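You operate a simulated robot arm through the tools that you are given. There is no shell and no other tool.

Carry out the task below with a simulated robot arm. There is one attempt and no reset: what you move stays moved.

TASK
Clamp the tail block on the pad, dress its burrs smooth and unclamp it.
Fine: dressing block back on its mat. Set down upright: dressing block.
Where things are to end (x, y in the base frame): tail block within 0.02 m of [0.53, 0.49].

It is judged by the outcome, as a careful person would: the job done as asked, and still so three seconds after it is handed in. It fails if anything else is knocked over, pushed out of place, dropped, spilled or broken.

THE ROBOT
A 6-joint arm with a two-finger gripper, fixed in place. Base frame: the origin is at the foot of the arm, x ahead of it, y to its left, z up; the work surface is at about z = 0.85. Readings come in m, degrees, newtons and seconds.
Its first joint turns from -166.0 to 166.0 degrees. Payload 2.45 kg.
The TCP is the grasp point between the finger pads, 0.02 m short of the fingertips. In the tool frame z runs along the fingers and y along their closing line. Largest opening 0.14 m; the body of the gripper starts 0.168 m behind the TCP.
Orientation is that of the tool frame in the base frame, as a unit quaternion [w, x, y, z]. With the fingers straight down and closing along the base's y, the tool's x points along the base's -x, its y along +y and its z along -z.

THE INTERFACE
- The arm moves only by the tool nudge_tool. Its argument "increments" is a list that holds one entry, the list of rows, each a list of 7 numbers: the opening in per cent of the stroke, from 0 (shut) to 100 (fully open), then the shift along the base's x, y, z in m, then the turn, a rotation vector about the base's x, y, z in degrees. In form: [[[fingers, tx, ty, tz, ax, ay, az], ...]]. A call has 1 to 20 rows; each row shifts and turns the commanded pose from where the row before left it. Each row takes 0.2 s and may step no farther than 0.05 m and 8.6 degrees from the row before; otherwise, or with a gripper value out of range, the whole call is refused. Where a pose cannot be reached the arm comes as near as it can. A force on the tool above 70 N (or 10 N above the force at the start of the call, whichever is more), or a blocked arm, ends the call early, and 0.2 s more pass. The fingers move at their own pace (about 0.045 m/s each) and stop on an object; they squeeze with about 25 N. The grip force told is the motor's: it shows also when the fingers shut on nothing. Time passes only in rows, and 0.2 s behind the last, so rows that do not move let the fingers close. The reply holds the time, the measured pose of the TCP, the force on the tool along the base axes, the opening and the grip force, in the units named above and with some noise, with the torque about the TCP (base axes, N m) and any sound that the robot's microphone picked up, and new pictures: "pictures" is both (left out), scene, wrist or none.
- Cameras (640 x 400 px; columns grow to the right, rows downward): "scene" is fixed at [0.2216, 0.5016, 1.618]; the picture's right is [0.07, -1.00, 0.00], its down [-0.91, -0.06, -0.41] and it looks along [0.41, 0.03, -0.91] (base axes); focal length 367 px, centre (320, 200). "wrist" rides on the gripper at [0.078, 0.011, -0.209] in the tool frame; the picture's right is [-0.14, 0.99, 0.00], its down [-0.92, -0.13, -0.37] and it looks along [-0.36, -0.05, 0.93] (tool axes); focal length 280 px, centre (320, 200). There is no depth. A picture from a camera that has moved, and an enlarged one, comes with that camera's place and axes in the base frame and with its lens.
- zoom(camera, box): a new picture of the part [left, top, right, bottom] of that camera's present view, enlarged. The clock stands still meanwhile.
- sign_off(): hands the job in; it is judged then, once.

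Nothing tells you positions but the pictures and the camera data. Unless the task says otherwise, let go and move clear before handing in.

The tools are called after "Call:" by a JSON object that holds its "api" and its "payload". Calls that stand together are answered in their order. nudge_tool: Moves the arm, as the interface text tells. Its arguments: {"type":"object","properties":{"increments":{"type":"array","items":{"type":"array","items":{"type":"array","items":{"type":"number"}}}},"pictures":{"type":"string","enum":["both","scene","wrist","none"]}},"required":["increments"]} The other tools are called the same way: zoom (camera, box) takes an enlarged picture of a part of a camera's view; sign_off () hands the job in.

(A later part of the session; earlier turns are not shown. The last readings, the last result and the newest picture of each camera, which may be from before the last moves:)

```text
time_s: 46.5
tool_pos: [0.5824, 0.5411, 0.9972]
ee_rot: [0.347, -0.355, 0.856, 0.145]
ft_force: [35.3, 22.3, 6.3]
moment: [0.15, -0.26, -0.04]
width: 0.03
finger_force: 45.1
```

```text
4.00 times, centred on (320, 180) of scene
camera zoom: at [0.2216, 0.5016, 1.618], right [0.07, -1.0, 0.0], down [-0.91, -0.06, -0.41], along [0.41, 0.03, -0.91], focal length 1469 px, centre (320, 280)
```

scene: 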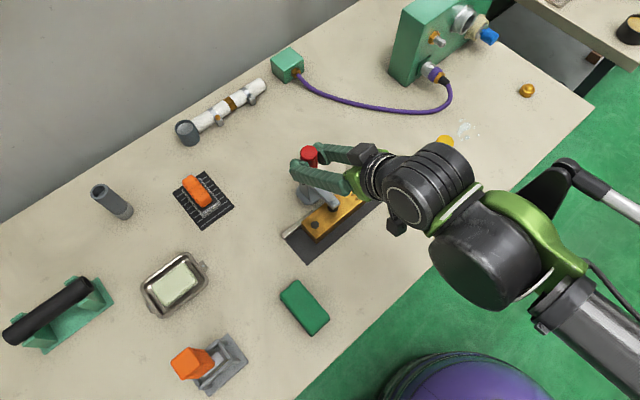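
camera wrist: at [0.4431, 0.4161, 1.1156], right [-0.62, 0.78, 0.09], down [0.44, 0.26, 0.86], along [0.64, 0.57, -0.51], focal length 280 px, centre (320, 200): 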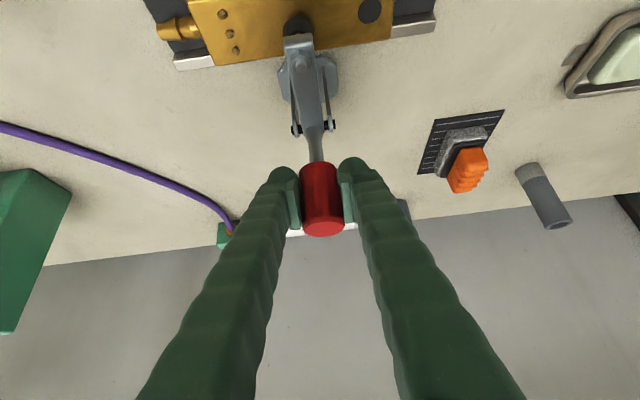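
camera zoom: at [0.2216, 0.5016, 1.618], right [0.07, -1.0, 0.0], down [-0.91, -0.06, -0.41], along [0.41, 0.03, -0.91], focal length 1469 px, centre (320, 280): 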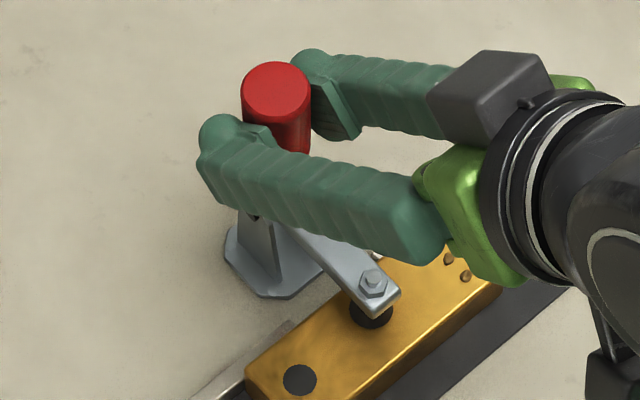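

Resistance is rising now (about 40 N), consistent with the foot being squeezed onto the block. I'll push a little further to bring the toggle over its locking point.

Call:
{"api": "nudge_tool", "payload": {"increments": [[[10, -0.0014, -0.0014, -0.0003, 1.0, -1.0, 0], [10, -0.0014, -0.0014, -0.0003, 1.0, -1.0, 0], [10, 0, 0, 0, 0, 0, 0]]], "pictures": "scene"}}

Call:
{"api": "zoom", "payload": {"camera": "scene", "box": [260, 130, 380, 230]}}

```text
time_s: 47.3
tool_pos: [0.5806, 0.5371, 0.9961]
ee_rot: [0.368, -0.351, 0.847, 0.154]
ft_force: [47.0, 32.4, 10.9]
moment: [0.15, -0.22, -0.03]
width: 0.0299
finger_force: 45.1
```

scene: 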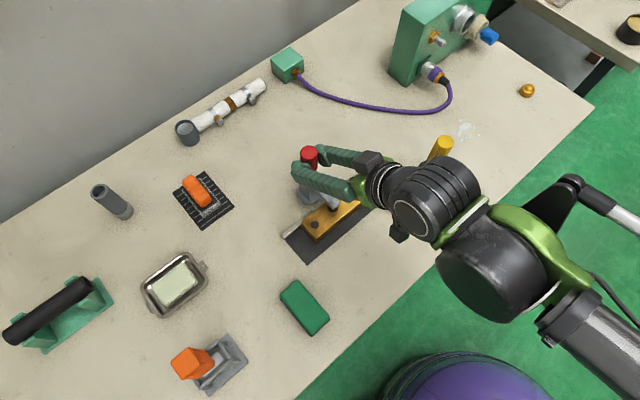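

```text
4.00 times, centred on (320, 180) of scene
camera zoom: at [0.2216, 0.5016, 1.618], right [0.07, -1.0, 0.0], down [-0.91, -0.06, -0.41], along [0.41, 0.03, -0.91], focal length 1469 px, centre (320, 280)
```

zoom: 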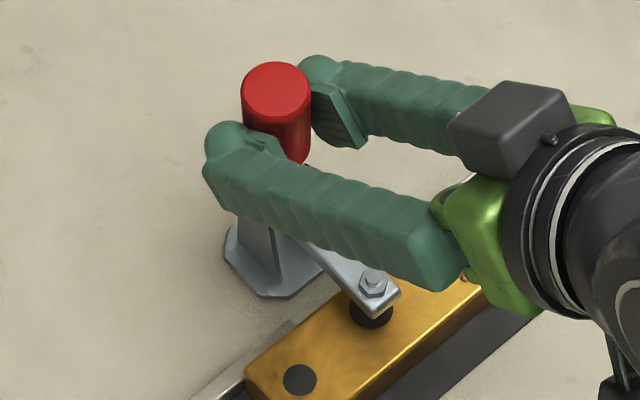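

The handle has hit its stop (it didn't move further while force rose), it stands upright and the foot presses on the block, so the clamp is closed. I'll relieve the push, open the fingers, and retreat along the tool axis.

Call:
{"api": "nudge_tool", "payload": {"increments": [[[10, 0.0024, 0.0024, 0.0003, 0, 0, 0], [30, 0, 0, 0, 0, 0, 0], [50, 0, 0, 0, 0, 0, 0], [50, 0, 0, 0, 0, 0, 0], [50, -0.0103, -0.0103, 0.0136, 0, 0, 0], [50, -0.0155, -0.0155, 0.0204, 0, 0, 0], [50, -0.0155, -0.0155, 0.0204, 0, 0, 0], [50, -0.0155, -0.0155, 0.0204, 0, 0, 0], [50, -0.01, -0.01, 0.03, 0, 0, 0], [50, 0, 0, 0.03, 0, 0, 0], [50, 0, 0, 0, 0, 0, 0]]], "pictures": "both"}}

Call:
{"api": "zoom", "payload": {"camera": "scene", "box": [240, 80, 400, 260]}}

Call:
{"api": "zoom", "payload": {"camera": "wrist", "box": [200, 0, 440, 240]}}

```text
time_s: 49.7
tool_pos: [0.5131, 0.4708, 1.1312]
ee_rot: [0.367, -0.352, 0.847, 0.154]
ft_force: [-0.3, -0.8, 0.9]
moment: [-0.05, 0.0, 0.03]
width: 0.07
finger_force: 0.0
camera wrist: at [0.3583, 0.332, 1.2171], right [-0.64, 0.77, 0.1], down [0.34, 0.16, 0.92], along [0.69, 0.62, -0.37], focal length 280 px, centre (320, 200)
```

scene: 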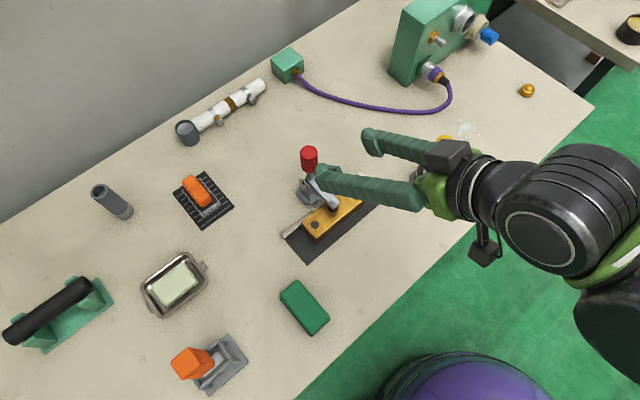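
wrist: 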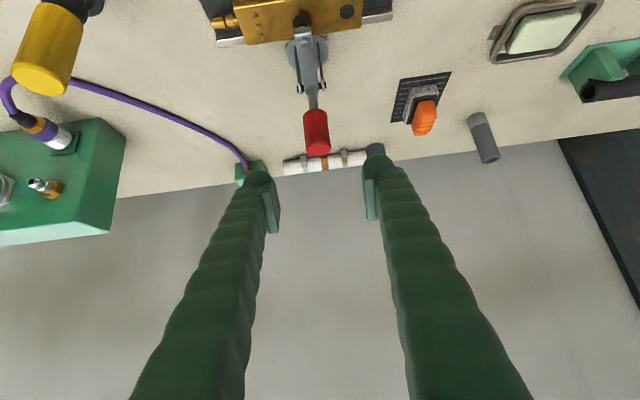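

```text
2.22 times, centred on (320, 170) of scene
camera zoom: at [0.2216, 0.5016, 1.618], right [0.07, -1.0, 0.0], down [-0.91, -0.06, -0.41], along [0.41, 0.03, -0.91], focal length 816 px, centre (320, 267)
```

zoom: 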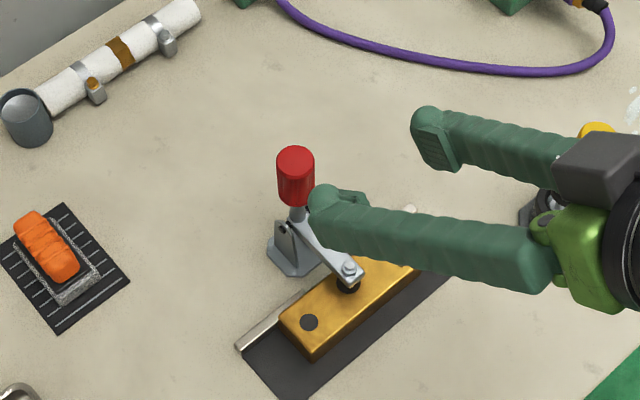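

```text
1.67 times, centred on (320, 120) of wrist
camera zoom: at [0.3583, 0.332, 1.2171], right [-0.64, 0.77, 0.1], down [0.34, 0.16, 0.92], along [0.69, 0.62, -0.37], focal length 467 px, centre (320, 333)
```

zoom: 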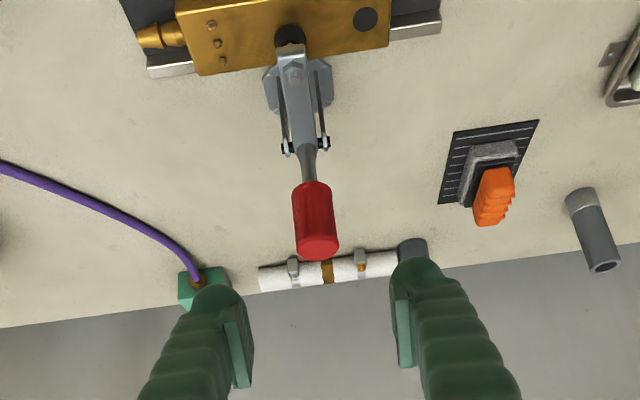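

The clamp is closed and holding, with its handle upright. Next I'll bring the tool back to vertical and move over to the dressing block on its mat.

Call:
{"api": "nudge_tool", "payload": {"increments": [[[50, 0, 0.01, 0, -5.55, 5.5, 0], [50, 0.002, 0.03, 0, -5.55, 5.5, 0], [50, 0.004, 0.036, 0, -5.55, 5.5, 0], [50, 0.004, 0.036, 0, -5.55, 5.5, 0], [50, 0.004, 0.036, 0, -5.55, 5.5, 0], [50, 0.004, 0.036, 0, -5.55, 5.5, 0], [50, 0.005, 0.036, 0, 0, 0, 0], [50, 0.005, 0.036, 0, 0, 0, 0], [50, 0.005, 0.036, 0, 0, 0, 0], [50, 0.005, 0.028, -0.02, 0, 0, 0], [50, 0, 0, -0.02, 0, 0, 0], [50, 0, 0, 0, 0, 0, 0], [50, 0, 0, 0, 0, 0, 0]]], "pictures": "both"}}

Call:
{"api": "zoom", "payload": {"camera": "wrist", "box": [240, 80, 400, 220]}}

Call:
{"api": "zoom", "payload": {"camera": "scene", "box": [260, 130, 400, 270]}}

```text
time_s: 52.5
tool_pos: [0.5525, 0.7906, 1.0918]
ee_rot: [0.001, -0.384, 0.924, -0.001]
ft_force: [-0.1, 0.4, 0.3]
moment: [0.02, -0.01, 0.02]
width: 0.0701
finger_force: 0.1
camera wrist: at [0.488, 0.7425, 1.3012], right [-0.6, 0.8, 0.0], down [0.74, 0.56, 0.37], along [0.3, 0.22, -0.93], focal length 280 px, centre (320, 200)
```

scene: 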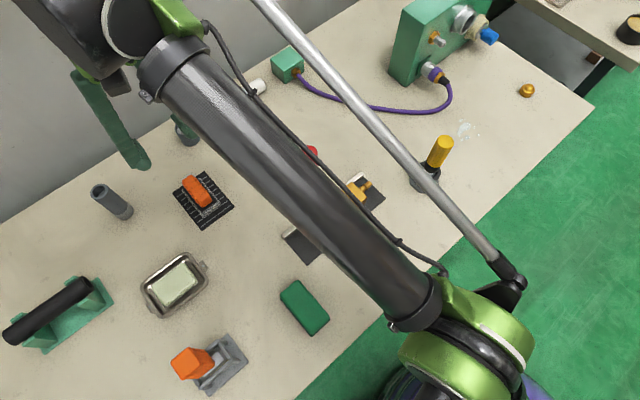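
wrist: 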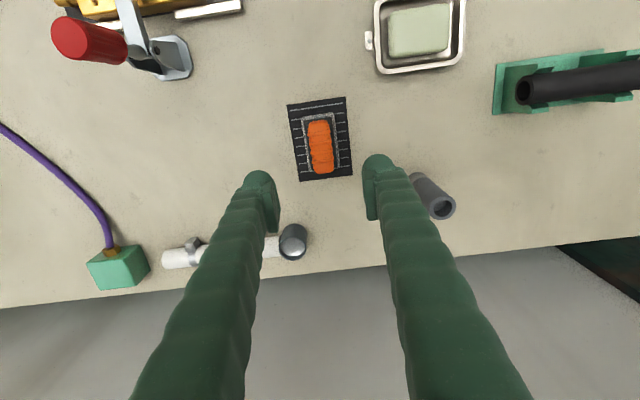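

```text
2.86 times, centred on (320, 150) of wrist
camera zoom: at [0.488, 0.7425, 1.3012], right [-0.6, 0.8, 0.0], down [0.74, 0.56, 0.37], along [0.3, 0.22, -0.93], focal length 801 px, centre (320, 343)
```

zoom: 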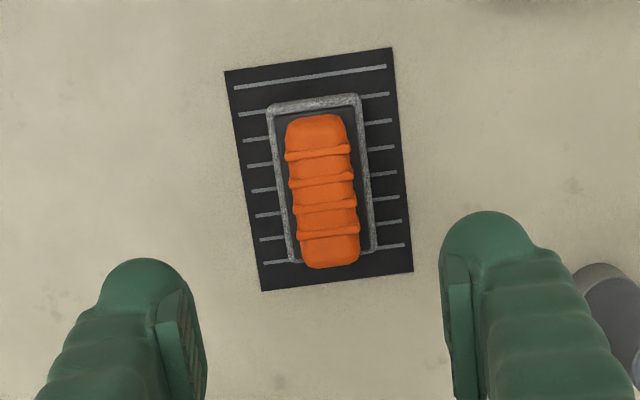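

```text
2.86 times, centred on (330, 200) of scene
camera zoom: at [0.2216, 0.5016, 1.618], right [0.07, -1.0, 0.0], down [-0.91, -0.06, -0.41], along [0.41, 0.03, -0.91], focal length 1049 px, centre (291, 200)
```

zoom: 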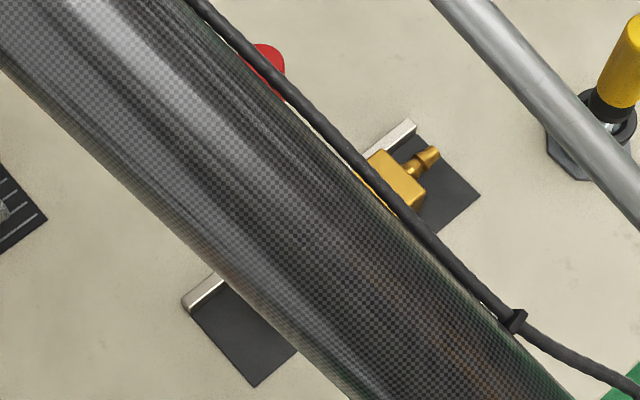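

The dressing block is centred almost exactly under the tool, aligned at 45°, with its handle top at about z≈0.905. I'll make a small correction and descend partway to check height.

Call:
{"api": "nudge_tool", "payload": {"increments": [[[50, -0.001, 0.001, -0.03, 0, 0, 0], [50, 0, 0, -0.04, 0, 0, 0], [50, 0, 0, -0.04, 0, 0, 0], [50, 0, 0, -0.04, 0, 0, 0], [50, 0, 0, 0, 0, 0, 0], [50, 0, 0, 0, 0, 0, 0]]], "pictures": "both"}}

Call:
{"api": "zoom", "payload": {"camera": "wrist", "box": [220, 80, 420, 260]}}

Call:
{"api": "zoom", "payload": {"camera": "scene", "box": [150, 130, 270, 250]}}

```text
time_s: 53.9
tool_pos: [0.5502, 0.7923, 0.9433]
ee_rot: [0.002, -0.383, 0.924, -0.001]
ft_force: [0.1, -0.5, 0.5]
moment: [0.03, -0.01, -0.02]
width: 0.0701
finger_force: 0.1
camera wrist: at [0.4856, 0.7454, 1.1532], right [-0.6, 0.8, 0.0], down [0.74, 0.56, 0.37], along [0.3, 0.22, -0.93], focal length 280 px, centre (320, 200)
```

scene: 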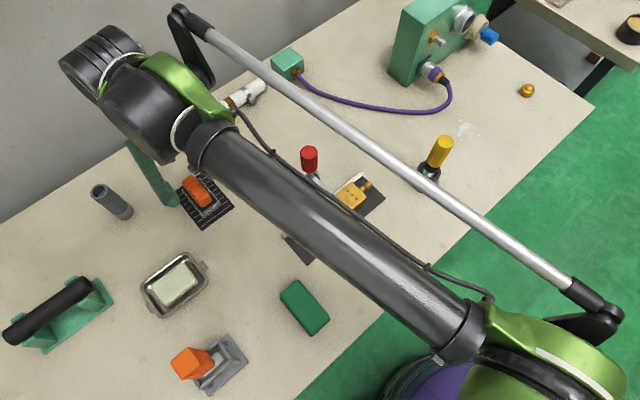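
wrist: 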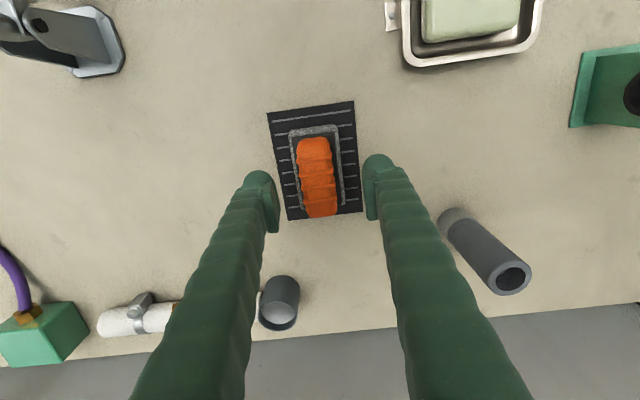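

```text
2.22 times, centred on (320, 170) of wrist
camera zoom: at [0.4856, 0.7454, 1.1532], right [-0.6, 0.8, 0.0], down [0.74, 0.56, 0.37], along [0.3, 0.22, -0.93], focal length 623 px, centre (320, 267)
```

zoom: 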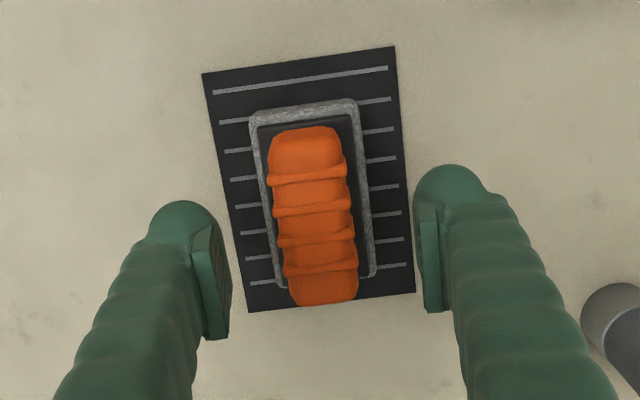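

```text
3.33 times, centred on (210, 190) of scene
camera zoom: at [0.2216, 0.5016, 1.618], right [0.07, -1.0, 0.0], down [-0.91, -0.06, -0.41], along [0.41, 0.03, -0.91], focal length 1224 px, centre (687, 233)
```

zoom: 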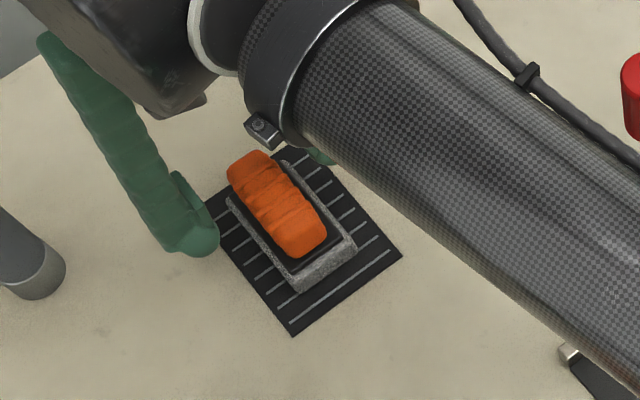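

Call:
{"api": "zoom", "payload": {"camera": "wrist", "box": [270, 120, 370, 230]}}

```text
3.64 times, centred on (320, 175) of wrist
camera zoom: at [0.4856, 0.7454, 1.1532], right [-0.6, 0.8, 0.0], down [0.74, 0.56, 0.37], along [0.3, 0.22, -0.93], focal length 1020 px, centre (320, 291)
```

zoom: 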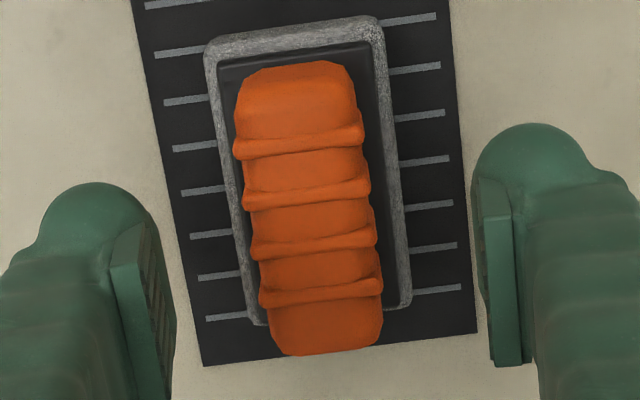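

The handle sits about 3 mm toward the left finger, so I'll centre on it, lower to grip height and close.

Call:
{"api": "nudge_tool", "payload": {"increments": [[[50, 0.0022, -0.0022, 0, 0, 0, 0], [50, 0, 0, -0.02, 0, 0, 0], [50, 0, 0, -0.018, 0, 0, 0], [50, 0, 0, -0.009, 0, 0, 0], [50, 0, 0, 0, 0, 0, 0]]], "pictures": "both"}}

Call:
{"api": "zoom", "payload": {"camera": "wrist", "box": [240, 110, 400, 250]}}

Call:
{"api": "zoom", "payload": {"camera": "scene", "box": [150, 130, 270, 250]}}

```text
time_s: 55.1
tool_pos: [0.5525, 0.7904, 0.8953]
ee_rot: [0.001, -0.383, 0.924, 0.0]
ft_force: [-0.7, 0.0, 0.7]
moment: [0.02, -0.01, -0.04]
width: 0.0699
finger_force: 0.0
camera wrist: at [0.4875, 0.7424, 1.1042], right [-0.6, 0.8, 0.0], down [0.74, 0.56, 0.37], along [0.3, 0.22, -0.93], focal length 280 px, centre (320, 200)
```

scene: 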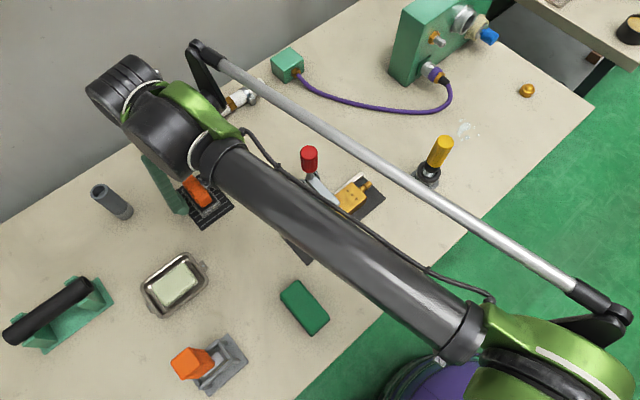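
wrist: 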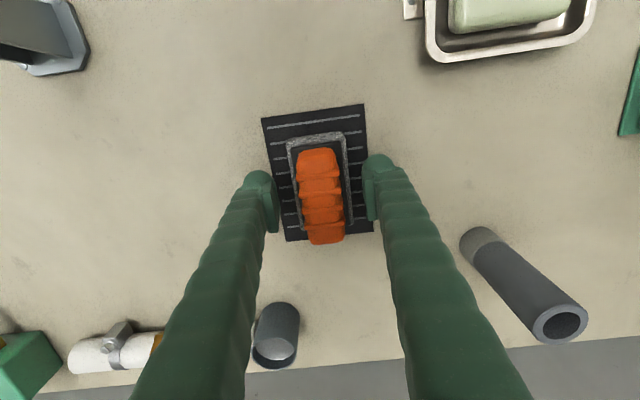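

```text
2.86 times, centred on (320, 180) of wrist
camera zoom: at [0.4875, 0.7424, 1.1042], right [-0.6, 0.8, 0.0], down [0.74, 0.56, 0.37], along [0.3, 0.22, -0.93], focal length 801 px, centre (320, 257)
```

zoom: 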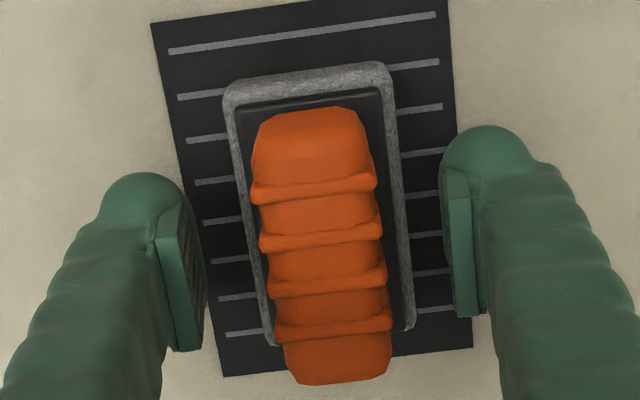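

```text
3.33 times, centred on (210, 190) of scene
camera zoom: at [0.2216, 0.5016, 1.618], right [0.07, -1.0, 0.0], down [-0.91, -0.06, -0.41], along [0.41, 0.03, -0.91], focal length 1224 px, centre (687, 233)
```

zoom: 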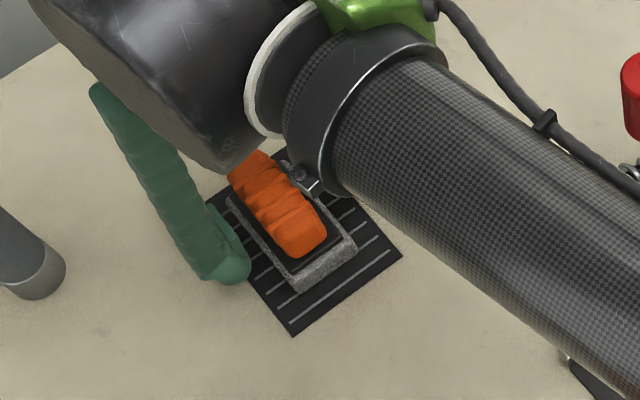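

The handle is centred between the fingers now. I'll close and check the width reading.

Call:
{"api": "nudge_tool", "payload": {"increments": [[[30, 0, 0, 0, 0, 0, 0], [15, 0, 0, 0, 0, 0, 0], [10, 0, 0, 0, 0, 0, 0], [10, 0, 0, 0, 0, 0, 0], [10, 0, 0, 0, 0, 0, 0]]], "pictures": "wrist"}}

Call:
{"api": "zoom", "payload": {"camera": "wrist", "box": [240, 110, 400, 250]}}

Call:
{"api": "zoom", "payload": {"camera": "scene", "box": [160, 150, 250, 240]}}

```text
time_s: 56.3
tool_pos: [0.5494, 0.7911, 0.8984]
ee_rot: [0.003, -0.384, 0.924, 0.001]
ft_force: [-4.4, 3.3, 33.3]
moment: [-0.12, 0.32, -0.03]
width: 0.0293
finger_force: 25.2
stopped in row 5: the force on the tool passed its limit at 72 N (the readings are from after the stop); the commanded pose is now the measured one
camera wrist: at [0.4855, 0.7416, 1.108], right [-0.6, 0.8, 0.0], down [0.74, 0.56, 0.37], along [0.3, 0.23, -0.93], focal length 280 px, centre (320, 200)
```

wrist: 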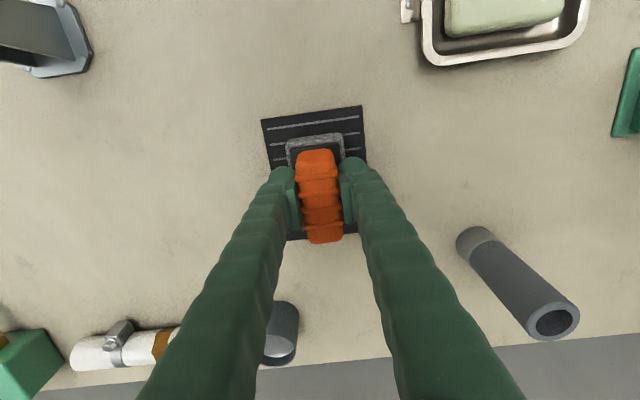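

```text
2.86 times, centred on (320, 180) of wrist
camera zoom: at [0.4855, 0.7416, 1.108], right [-0.6, 0.8, 0.0], down [0.74, 0.56, 0.37], along [0.3, 0.23, -0.93], focal length 801 px, centre (320, 257)
```

zoom: 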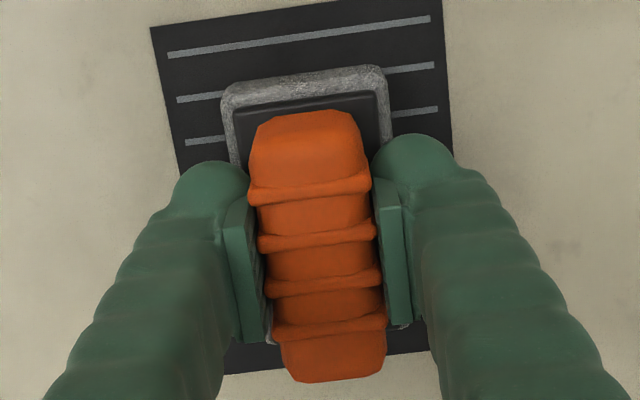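

```text
4.44 times, centred on (205, 195) of scene
camera zoom: at [0.2216, 0.5016, 1.618], right [0.07, -1.0, 0.0], down [-0.91, -0.06, -0.41], along [0.41, 0.03, -0.91], focal length 1632 px, centre (831, 222)
```

zoom: 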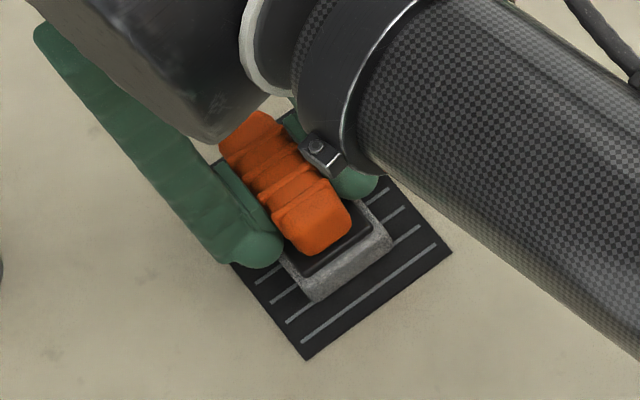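

The handle is gripped (0.029 m) but the tool is pressing down on the block a bit (about 33 N). I'll ease up and then lift slowly.

Call:
{"api": "nudge_tool", "payload": {"increments": [[[10, 0, 0, 0.002, 0, 0, 0], [10, 0, 0, 0.002, 0, 0, 0], [10, 0, 0, 0, 0, 0, 0]]], "pictures": "wrist"}}

Call:
{"api": "zoom", "payload": {"camera": "wrist", "box": [240, 110, 400, 250]}}

```text
time_s: 57.1
tool_pos: [0.5528, 0.7905, 0.9009]
ee_rot: [0.002, -0.383, 0.924, 0.002]
ft_force: [0.4, -0.7, -1.2]
moment: [0.01, 0.0, -0.01]
width: 0.0289
finger_force: 24.8
camera wrist: at [0.488, 0.7426, 1.1094], right [-0.6, 0.8, 0.0], down [0.74, 0.56, 0.37], along [0.3, 0.22, -0.93], focal length 280 px, centre (320, 200)
```

wrist: 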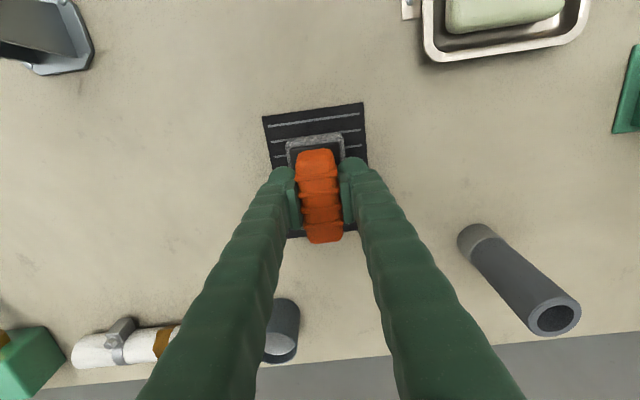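

```text
2.86 times, centred on (320, 180) of wrist
camera zoom: at [0.488, 0.7426, 1.1094], right [-0.6, 0.8, 0.0], down [0.74, 0.56, 0.37], along [0.3, 0.22, -0.93], focal length 801 px, centre (320, 257)
```

zoom: 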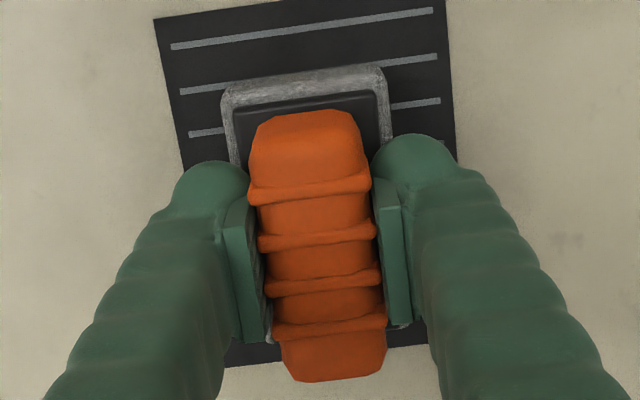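

The dressing block is lifting (about 1.2 N of weight). I'll raise it well clear and look at its underside position and the clamp area.

Call:
{"api": "nudge_tool", "payload": {"increments": [[[10, 0, 0, 0.01, 0, 0, 0], [10, 0, 0, 0.03, 0, 0, 0], [10, 0, 0, 0.04, 0, 0, 0], [10, 0, 0, 0.04, 0, 0, 0], [10, 0, 0, 0.04, 0, 0, 0], [10, 0, 0, 0.04, 0, 0, 0], [10, 0, 0, 0, 0, 0, 0], [10, 0, 0, 0, 0, 0, 0]]], "pictures": "both"}}

Call:
{"api": "zoom", "payload": {"camera": "wrist", "box": [240, 110, 400, 250]}}

Call:
{"api": "zoom", "payload": {"camera": "scene", "box": [100, 100, 260, 260]}}

```text
time_s: 58.9
tool_pos: [0.5526, 0.792, 1.0993]
ee_rot: [0.002, -0.384, 0.923, 0.0]
ft_force: [0.2, 0.1, -2.9]
moment: [-0.01, 0.03, 0.01]
width: 0.029
finger_force: 24.4
camera wrist: at [0.4873, 0.7441, 1.3098], right [-0.6, 0.8, 0.0], down [0.74, 0.56, 0.37], along [0.3, 0.22, -0.93], focal length 280 px, centre (320, 200)
```

scene: 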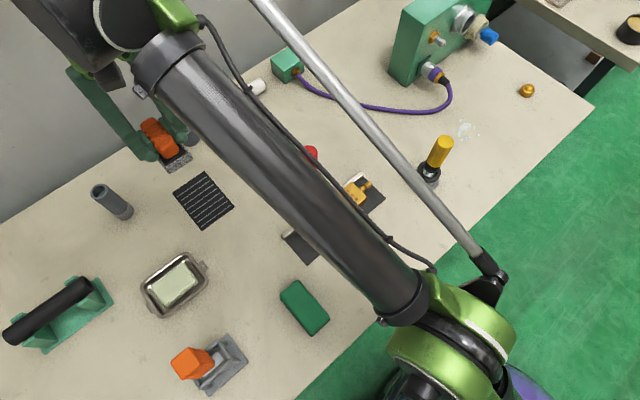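
wrist: 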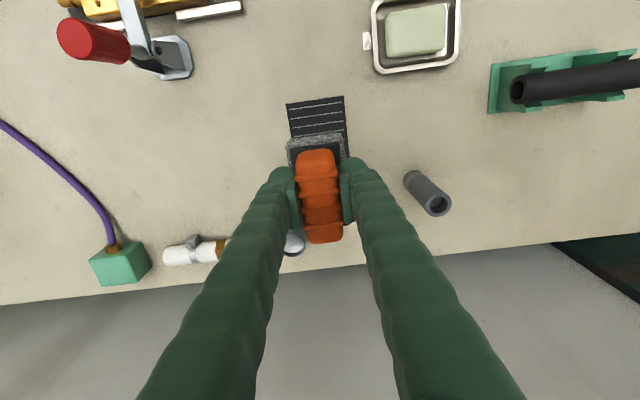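

```text
2.86 times, centred on (320, 180) of wrist
camera zoom: at [0.4873, 0.7441, 1.3098], right [-0.6, 0.8, 0.0], down [0.74, 0.56, 0.37], along [0.3, 0.22, -0.93], focal length 801 px, centre (320, 257)
```

zoom: 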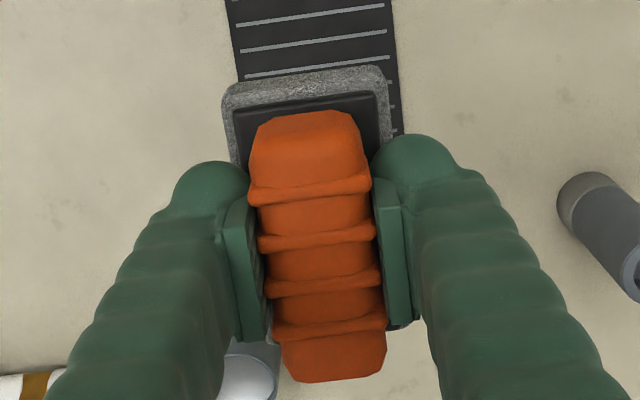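

```text
2.50 times, centred on (180, 180) of scene
camera zoom: at [0.2216, 0.5016, 1.618], right [0.07, -1.0, 0.0], down [-0.91, -0.06, -0.41], along [0.41, 0.03, -0.91], focal length 918 px, centre (670, 250)
```

zoom: 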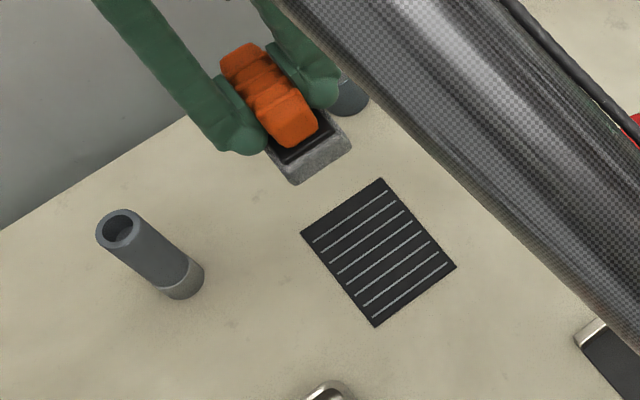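

I'm holding the dressing block (about 0.3 kg). Now I'll go high over the clamp and hover above the burrs at the tail end of the block, estimated at u≈0.724, w≈0.079, or about (0.568, 0.456).

Call:
{"api": "nudge_tool", "payload": {"increments": [[[10, 0, -0.005, 0.025, 0, 0, 0], [10, 0, -0.02, 0.03, 0, 0, 0], [10, 0.0025, -0.036, 0, 0, 0, 0], [10, 0.0025, -0.036, 0, 0, 0, 0], [10, 0.0025, -0.036, 0, 0, 0, 0], [10, 0.0025, -0.036, 0, 0, 0, 0], [10, 0.0025, -0.036, 0, 0, 0, 0], [10, 0.0025, -0.036, 0, 0, 0, 0], [10, 0.0025, -0.036, 0, 0, 0, 0], [10, 0.0025, -0.036, 0, 0, 0, 0], [10, 0.0025, -0.034, 0, 0, 0, 0], [10, 0, 0, 0, 0, 0, 0], [10, 0, 0, 0, 0, 0, 0]]], "pictures": "both"}}

Call:
{"api": "zoom", "payload": {"camera": "scene", "box": [260, 100, 420, 260]}}

Call:
{"api": "zoom", "payload": {"camera": "wrist", "box": [240, 90, 480, 270]}}

```text
time_s: 60.0
tool_pos: [0.5555, 0.6746, 1.1506]
ee_rot: [0.001, -0.381, 0.925, 0.001]
ft_force: [9.1, 25.5, -16.0]
moment: [-4.88, 0.96, -1.27]
width: 0.0289
finger_force: 24.7
out of reach, approached as far as the arm can: row 1, 2, 5
stopped in row 5: the force on the tool passed its limit at 95 N (the readings are from after the stop); the commanded pose is now the measured one
camera wrist: at [0.4913, 0.6256, 1.3582], right [-0.6, 0.8, 0.0], down [0.74, 0.56, 0.37], along [0.3, 0.22, -0.93], focal length 280 px, centre (320, 200)
```

scene: 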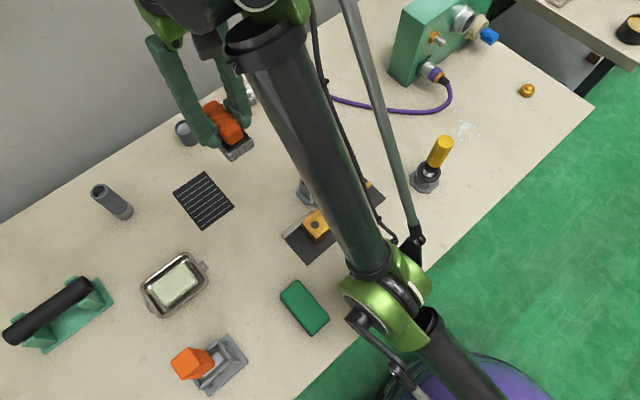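
wrist: 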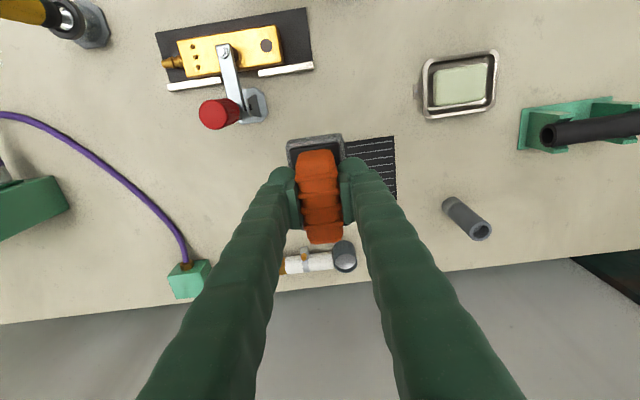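

```text
2.50 times, centred on (340, 180) of scene
camera zoom: at [0.2216, 0.5016, 1.618], right [0.07, -1.0, 0.0], down [-0.91, -0.06, -0.41], along [0.41, 0.03, -0.91], focal length 918 px, centre (270, 250)
```

zoom: 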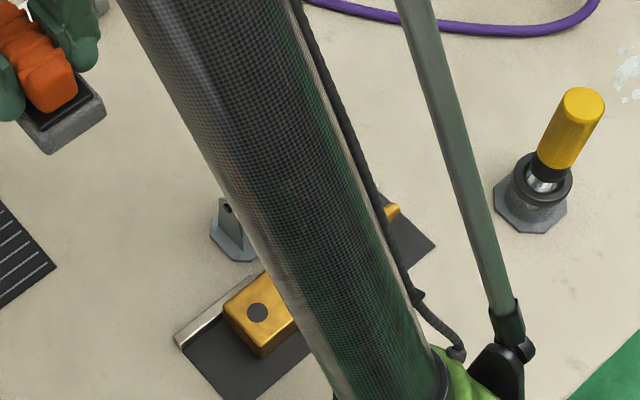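

```text
2.22 times, centred on (360, 180) of wrist
camera zoom: at [0.4913, 0.6256, 1.3582], right [-0.6, 0.8, 0.0], down [0.74, 0.56, 0.37], along [0.3, 0.22, -0.93], focal length 623 px, centre (231, 244)
```

zoom: 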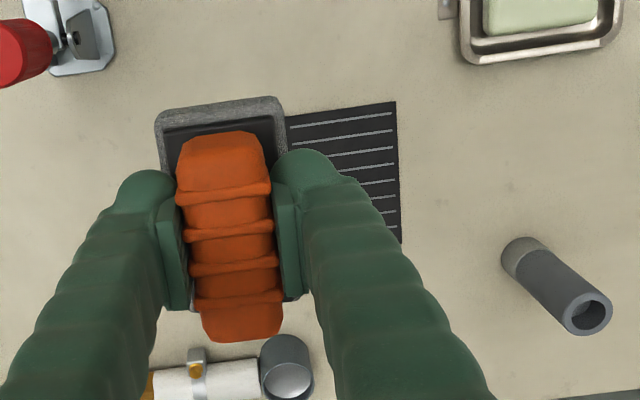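

The arm was briefly out of reach up high and then jerked, stopping the call. I'll pause to read the settled forces before continuing.

Call:
{"api": "nudge_tool", "payload": {"increments": [[[10, 0, 0, 0, 0, 0, 0], [10, 0, 0, 0, 0, 0, 0], [10, 0, 0, 0, 0, 0, 0]]], "pictures": "both"}}

Call:
{"api": "zoom", "payload": {"camera": "wrist", "box": [140, 0, 340, 150]}}

```text
time_s: 60.9
tool_pos: [0.555, 0.6735, 1.1489]
ee_rot: [0.001, -0.38, 0.925, 0.002]
ft_force: [11.0, 44.3, -24.6]
moment: [-8.52, 0.82, -2.52]
width: 0.0289
finger_force: 24.6
camera wrist: at [0.4915, 0.625, 1.3586], right [-0.6, 0.8, 0.0], down [0.74, 0.56, 0.37], along [0.3, 0.22, -0.93], focal length 280 px, centre (320, 200)
```

scene: 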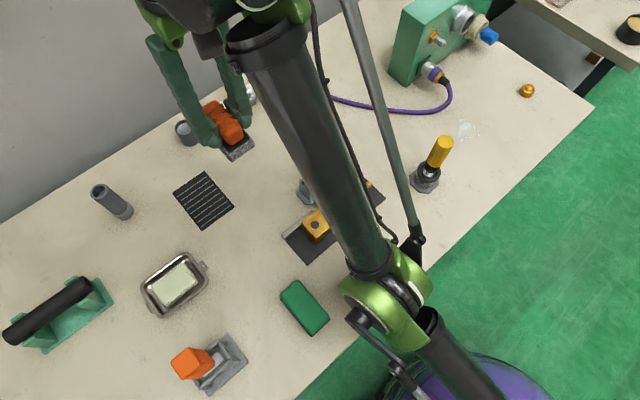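
wrist: 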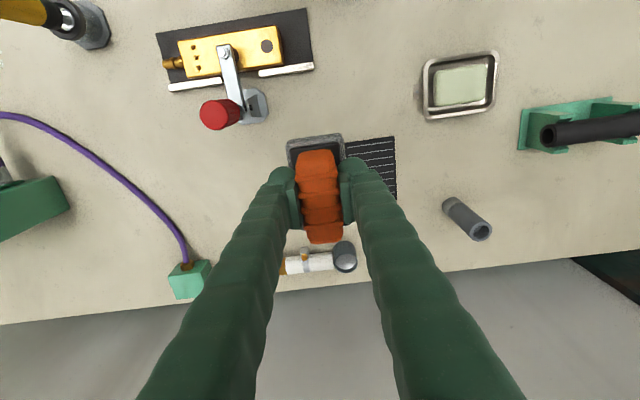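

```text
2.67 times, centred on (240, 75) of wrist
camera zoom: at [0.4915, 0.625, 1.3586], right [-0.6, 0.8, 0.0], down [0.74, 0.56, 0.37], along [0.3, 0.22, -0.93], focal length 748 px, centre (533, 533)
```

zoom: 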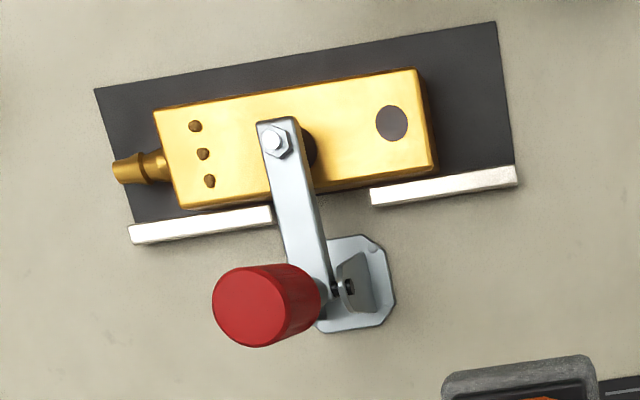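

Something is pressing on the gripper body high up, most likely the arm's own forearm at this height. I'll back off along the force direction (lower and back toward +y) and check that it clears.

Call:
{"api": "nudge_tool", "payload": {"increments": [[[10, 0, 0.003, -0.005, 0, 0, 0], [10, 0, 0.003, -0.005, 0, 0, 0], [10, 0, 0, 0, 0, 0, 0]]], "pictures": "none"}}

```text
time_s: 61.6
tool_pos: [0.5554, 0.6792, 1.1395]
ee_rot: [0.0, -0.38, 0.925, 0.001]
ft_force: [20.3, 31.2, -25.8]
moment: [-5.39, 2.95, -0.87]
width: 0.0292
finger_force: 25.2
```

Call:
{"api": "nudge_tool", "payload": {"increments": [[[10, 0.002, 0.003, -0.005, 0, 0, 0], [10, 0.002, 0.003, -0.005, 0, 0, 0], [10, 0.002, 0.003, -0.005, 0, 0, 0], [10, 0, 0, 0, 0, 0, 0]]], "pictures": "both"}}

Call:
{"api": "zoom", "payload": {"camera": "scene", "box": [130, 0, 330, 170]}}

```text
time_s: 62.6
tool_pos: [0.5617, 0.6871, 1.1249]
ee_rot: [0.0, -0.381, 0.925, 0.001]
ft_force: [0.1, 0.7, -1.3]
moment: [0.0, -0.01, -0.03]
width: 0.0289
finger_force: 25.4
camera wrist: at [0.4977, 0.6399, 1.334], right [-0.6, 0.8, 0.0], down [0.74, 0.56, 0.37], along [0.3, 0.22, -0.93], focal length 280 px, centre (320, 200)
```

scene: 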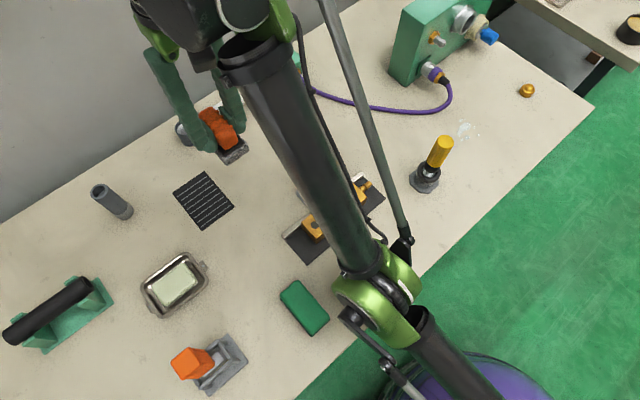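
wrist: 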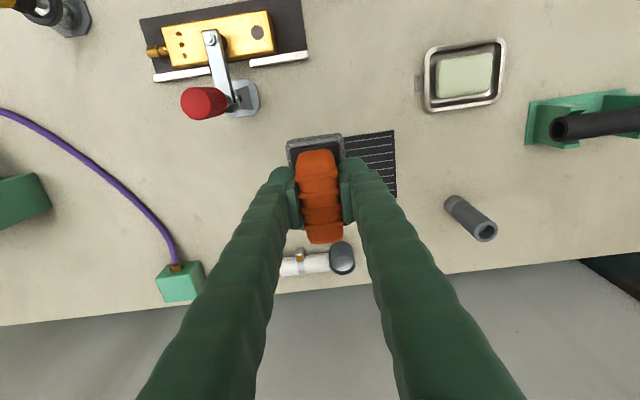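

```text
2.35 times, centred on (230, 85) of scene
camera zoom: at [0.2216, 0.5016, 1.618], right [0.07, -1.0, 0.0], down [-0.91, -0.06, -0.41], along [0.41, 0.03, -0.91], focal length 864 px, centre (532, 471)
```

zoom: 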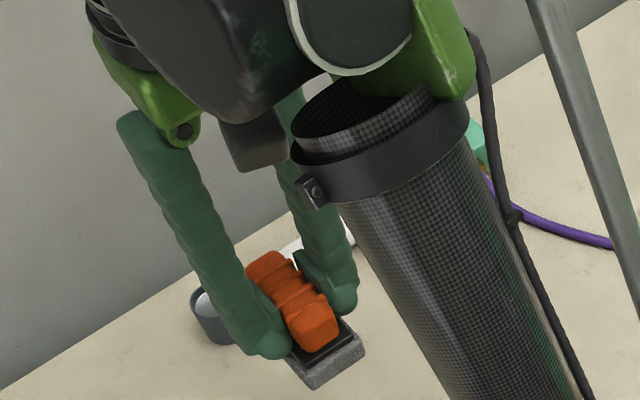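

It's clear now: the wrist camera housing had touched the robot's own forearm at that height. I'll stay lower and route around the clamp handle on the pad side.

Call:
{"api": "nudge_tool", "payload": {"increments": [[[10, -0.013, -0.013, -0.01, 0, 0, 0], [10, -0.024, -0.024, -0.015, 0, 0, 0], [10, -0.025, -0.025, -0.015, 0, 0, 0], [10, -0.025, -0.025, -0.015, 0, 0, 0], [10, -0.025, -0.025, -0.01, 0, 0, 0], [10, -0.0175, -0.0174, -0.01, 0, 0, 0], [10, 0, 0, 0, 0, 0, 0], [10, 0, 0, 0, 0, 0, 0]]], "pictures": "both"}}

```text
time_s: 64.5
tool_pos: [0.5495, 0.6889, 1.1305]
ee_rot: [0.0, -0.381, 0.925, 0.0]
ft_force: [-0.8, 2.5, -3.2]
moment: [-0.53, -0.2, -0.24]
width: 0.0289
finger_force: 25.1
out of reach, approached as far as the arm can: row 1, 2, 3, 4, 5, 6
camera wrist: at [0.4854, 0.6415, 1.34], right [-0.6, 0.8, 0.0], down [0.74, 0.56, 0.37], along [0.29, 0.22, -0.93], focal length 280 px, centre (320, 200)
```

scene: 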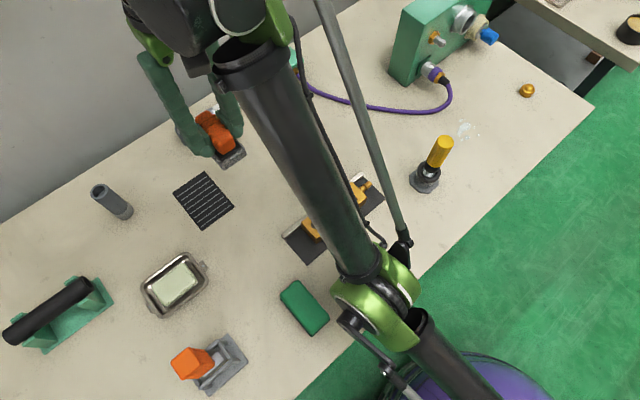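
wrist: 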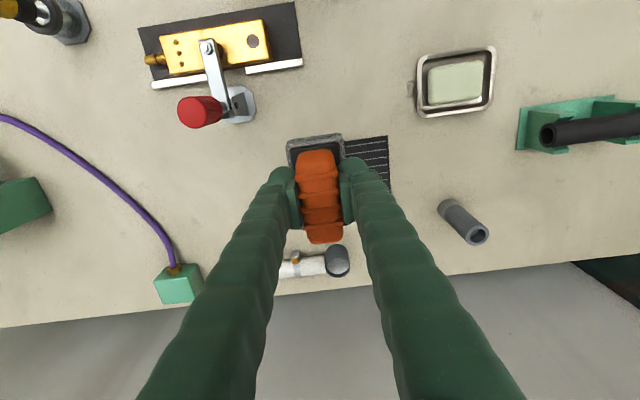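

Moving inward is reported out of reach, so the arm apparently flipped its elbow while it was fully stretched. I'll reverse these increments, then stretch outward and lower to bring the elbow back to its normal side.

Call:
{"api": "nudge_tool", "payload": {"increments": [[[10, 0.0175, 0.0174, 0.01, 0, 0, 0], [10, 0.025, 0.025, 0.01, 0, 0, 0], [10, 0.025, 0.025, 0.015, 0, 0, 0], [10, 0.025, 0.025, 0.015, 0, 0, 0], [10, 0.024, 0.024, 0.015, 0, 0, 0], [10, 0.013, 0.013, 0.01, 0, 0, 0], [10, 0, 0, 0, 0, 0, 0]]], "pictures": "scene"}}

```text
time_s: 66.0
tool_pos: [0.5918, 0.7304, 1.1411]
ee_rot: [0.0, -0.381, 0.925, 0.001]
ft_force: [-0.9, 0.0, -2.0]
moment: [0.0, 0.01, -0.02]
width: 0.029
finger_force: 24.4
out of reach, approached as far as the arm can: row 2, 3, 4, 5, 6
```

scene: 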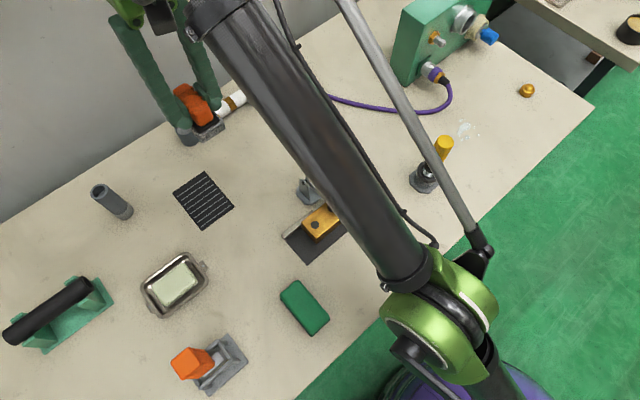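

Call:
{"api": "nudge_tool", "payload": {"increments": [[[10, 0.003, 0.003, -0.01, 0, 0, 0], [10, 0.003, 0.003, -0.015, 0, 0, 0], [10, 0.002, 0.002, -0.015, 0, 0, 0], [10, 0, 0, -0.015, 0, 0, 0], [10, 0, 0, 0, 0, 0, 0]]], "pictures": "both"}}

```text
time_s: 67.2
tool_pos: [0.6006, 0.7398, 1.086]
ee_rot: [0.001, -0.381, 0.925, 0.001]
ft_force: [0.7, 0.3, -1.3]
moment: [-0.02, -0.01, 0.01]
width: 0.029
finger_force: 25.5
camera wrist: at [0.5366, 0.6911, 1.2955], right [-0.6, 0.8, 0.0], down [0.74, 0.56, 0.37], along [0.3, 0.22, -0.93], focal length 280 px, centre (320, 200)
```

scene: 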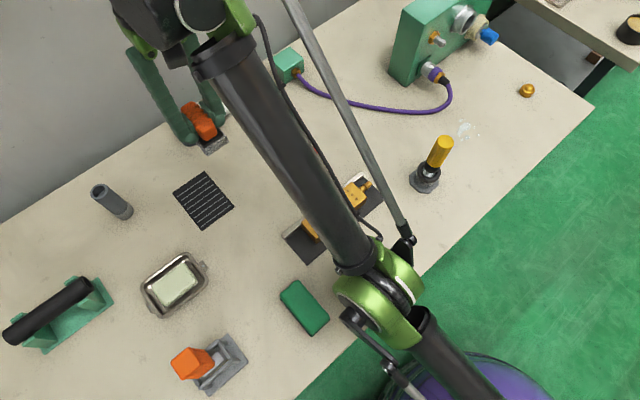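
wrist: 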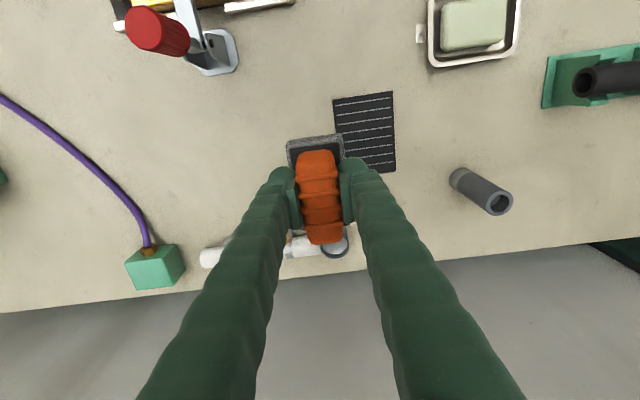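

Call:
{"api": "nudge_tool", "payload": {"increments": [[[10, 0.02, 0.025, 0, 0, 0, 0], [10, 0.02, 0.025, 0, 0, 0, 0], [10, 0.012, 0.015, -0.025, 0, 0, 0], [10, 0.012, 0.015, -0.025, 0, 0, 0], [10, 0.012, 0.015, -0.02, 0, 0, 0], [10, 0, 0, -0.02, 0, 0, 0], [10, 0, 0, 0, 0, 0, 0]]], "pictures": "scene"}}

```text
time_s: 68.8
tool_pos: [0.6536, 0.8054, 0.9927]
ee_rot: [0.001, -0.381, 0.925, 0.001]
ft_force: [-0.2, 0.2, -2.5]
moment: [-0.01, 0.02, 0.02]
width: 0.0288
finger_force: 25.1
out of reach, approached as far as the arm can: row 2, 5
```

scene: 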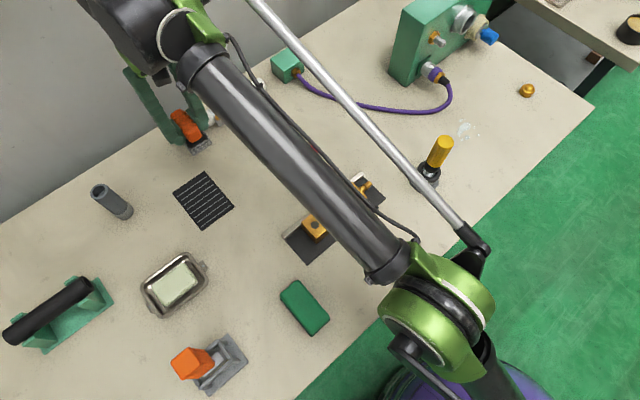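

Call:
{"api": "nudge_tool", "payload": {"increments": [[[10, -0.015, -0.018, -0.005, 0, 0, 0], [10, -0.015, -0.018, 0, 0, 0, 0], [10, -0.015, -0.018, 0, 0, 0, 0], [10, 0, 0, 0, 0, 0, 0]]], "pictures": "scene"}}

```text
time_s: 69.8
tool_pos: [0.6065, 0.7505, 0.9869]
ee_rot: [0.001, -0.381, 0.925, 0.001]
ft_force: [0.5, 0.0, -2.2]
moment: [-0.01, 0.0, -0.01]
width: 0.029
finger_force: 25.0
```

scene: 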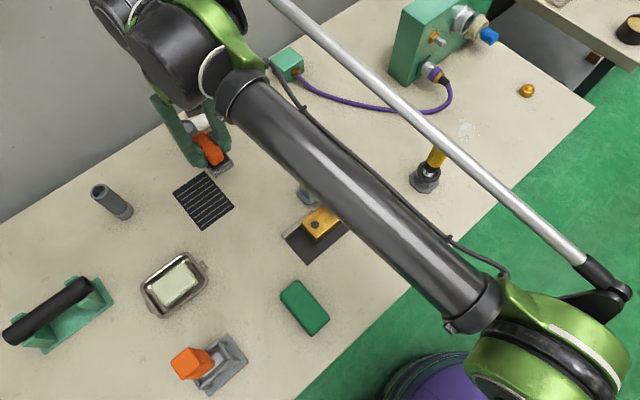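

The elbow is back on its normal side. Now I'll go inward at moderate height, around the clamp on the pad side.

Call:
{"api": "nudge_tool", "payload": {"increments": [[[10, -0.02, -0.02, 0.01, 0, 0, 0], [10, -0.027, -0.0275, 0.01, 0, 0, 0], [10, -0.027, -0.0275, 0.01, 0, 0, 0], [10, -0.027, -0.0275, 0.01, 0, 0, 0], [10, -0.027, -0.0275, 0.01, 0, 0, 0], [10, -0.027, -0.0275, 0.01, 0, 0, 0], [10, -0.0272, -0.0273, 0.006, 0, 0, 0], [10, 0, 0, 0, 0, 0, 0]]], "pictures": "both"}}

```text
time_s: 71.7
tool_pos: [0.4243, 0.5673, 1.0532]
ee_rot: [0.002, -0.381, 0.925, 0.0]
ft_force: [0.4, 0.2, -2.3]
moment: [-0.02, -0.01, -0.01]
width: 0.029
finger_force: 24.8
camera wrist: at [0.3606, 0.5186, 1.2616], right [-0.6, 0.8, 0.0], down [0.74, 0.56, 0.37], along [0.3, 0.22, -0.93], focal length 280 px, centre (320, 200)
```

scene: 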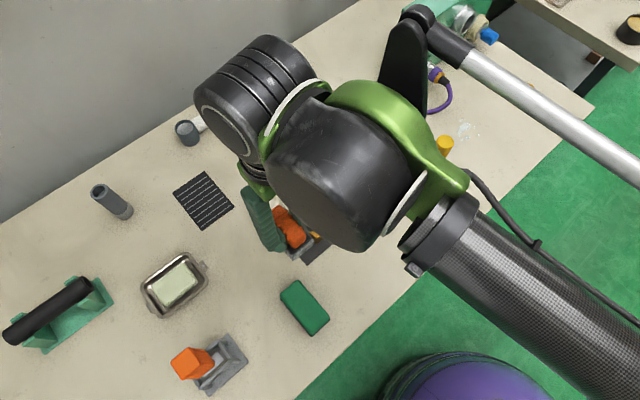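
wrist: 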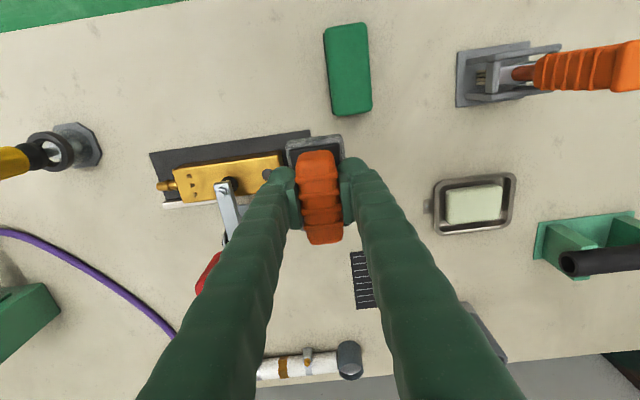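

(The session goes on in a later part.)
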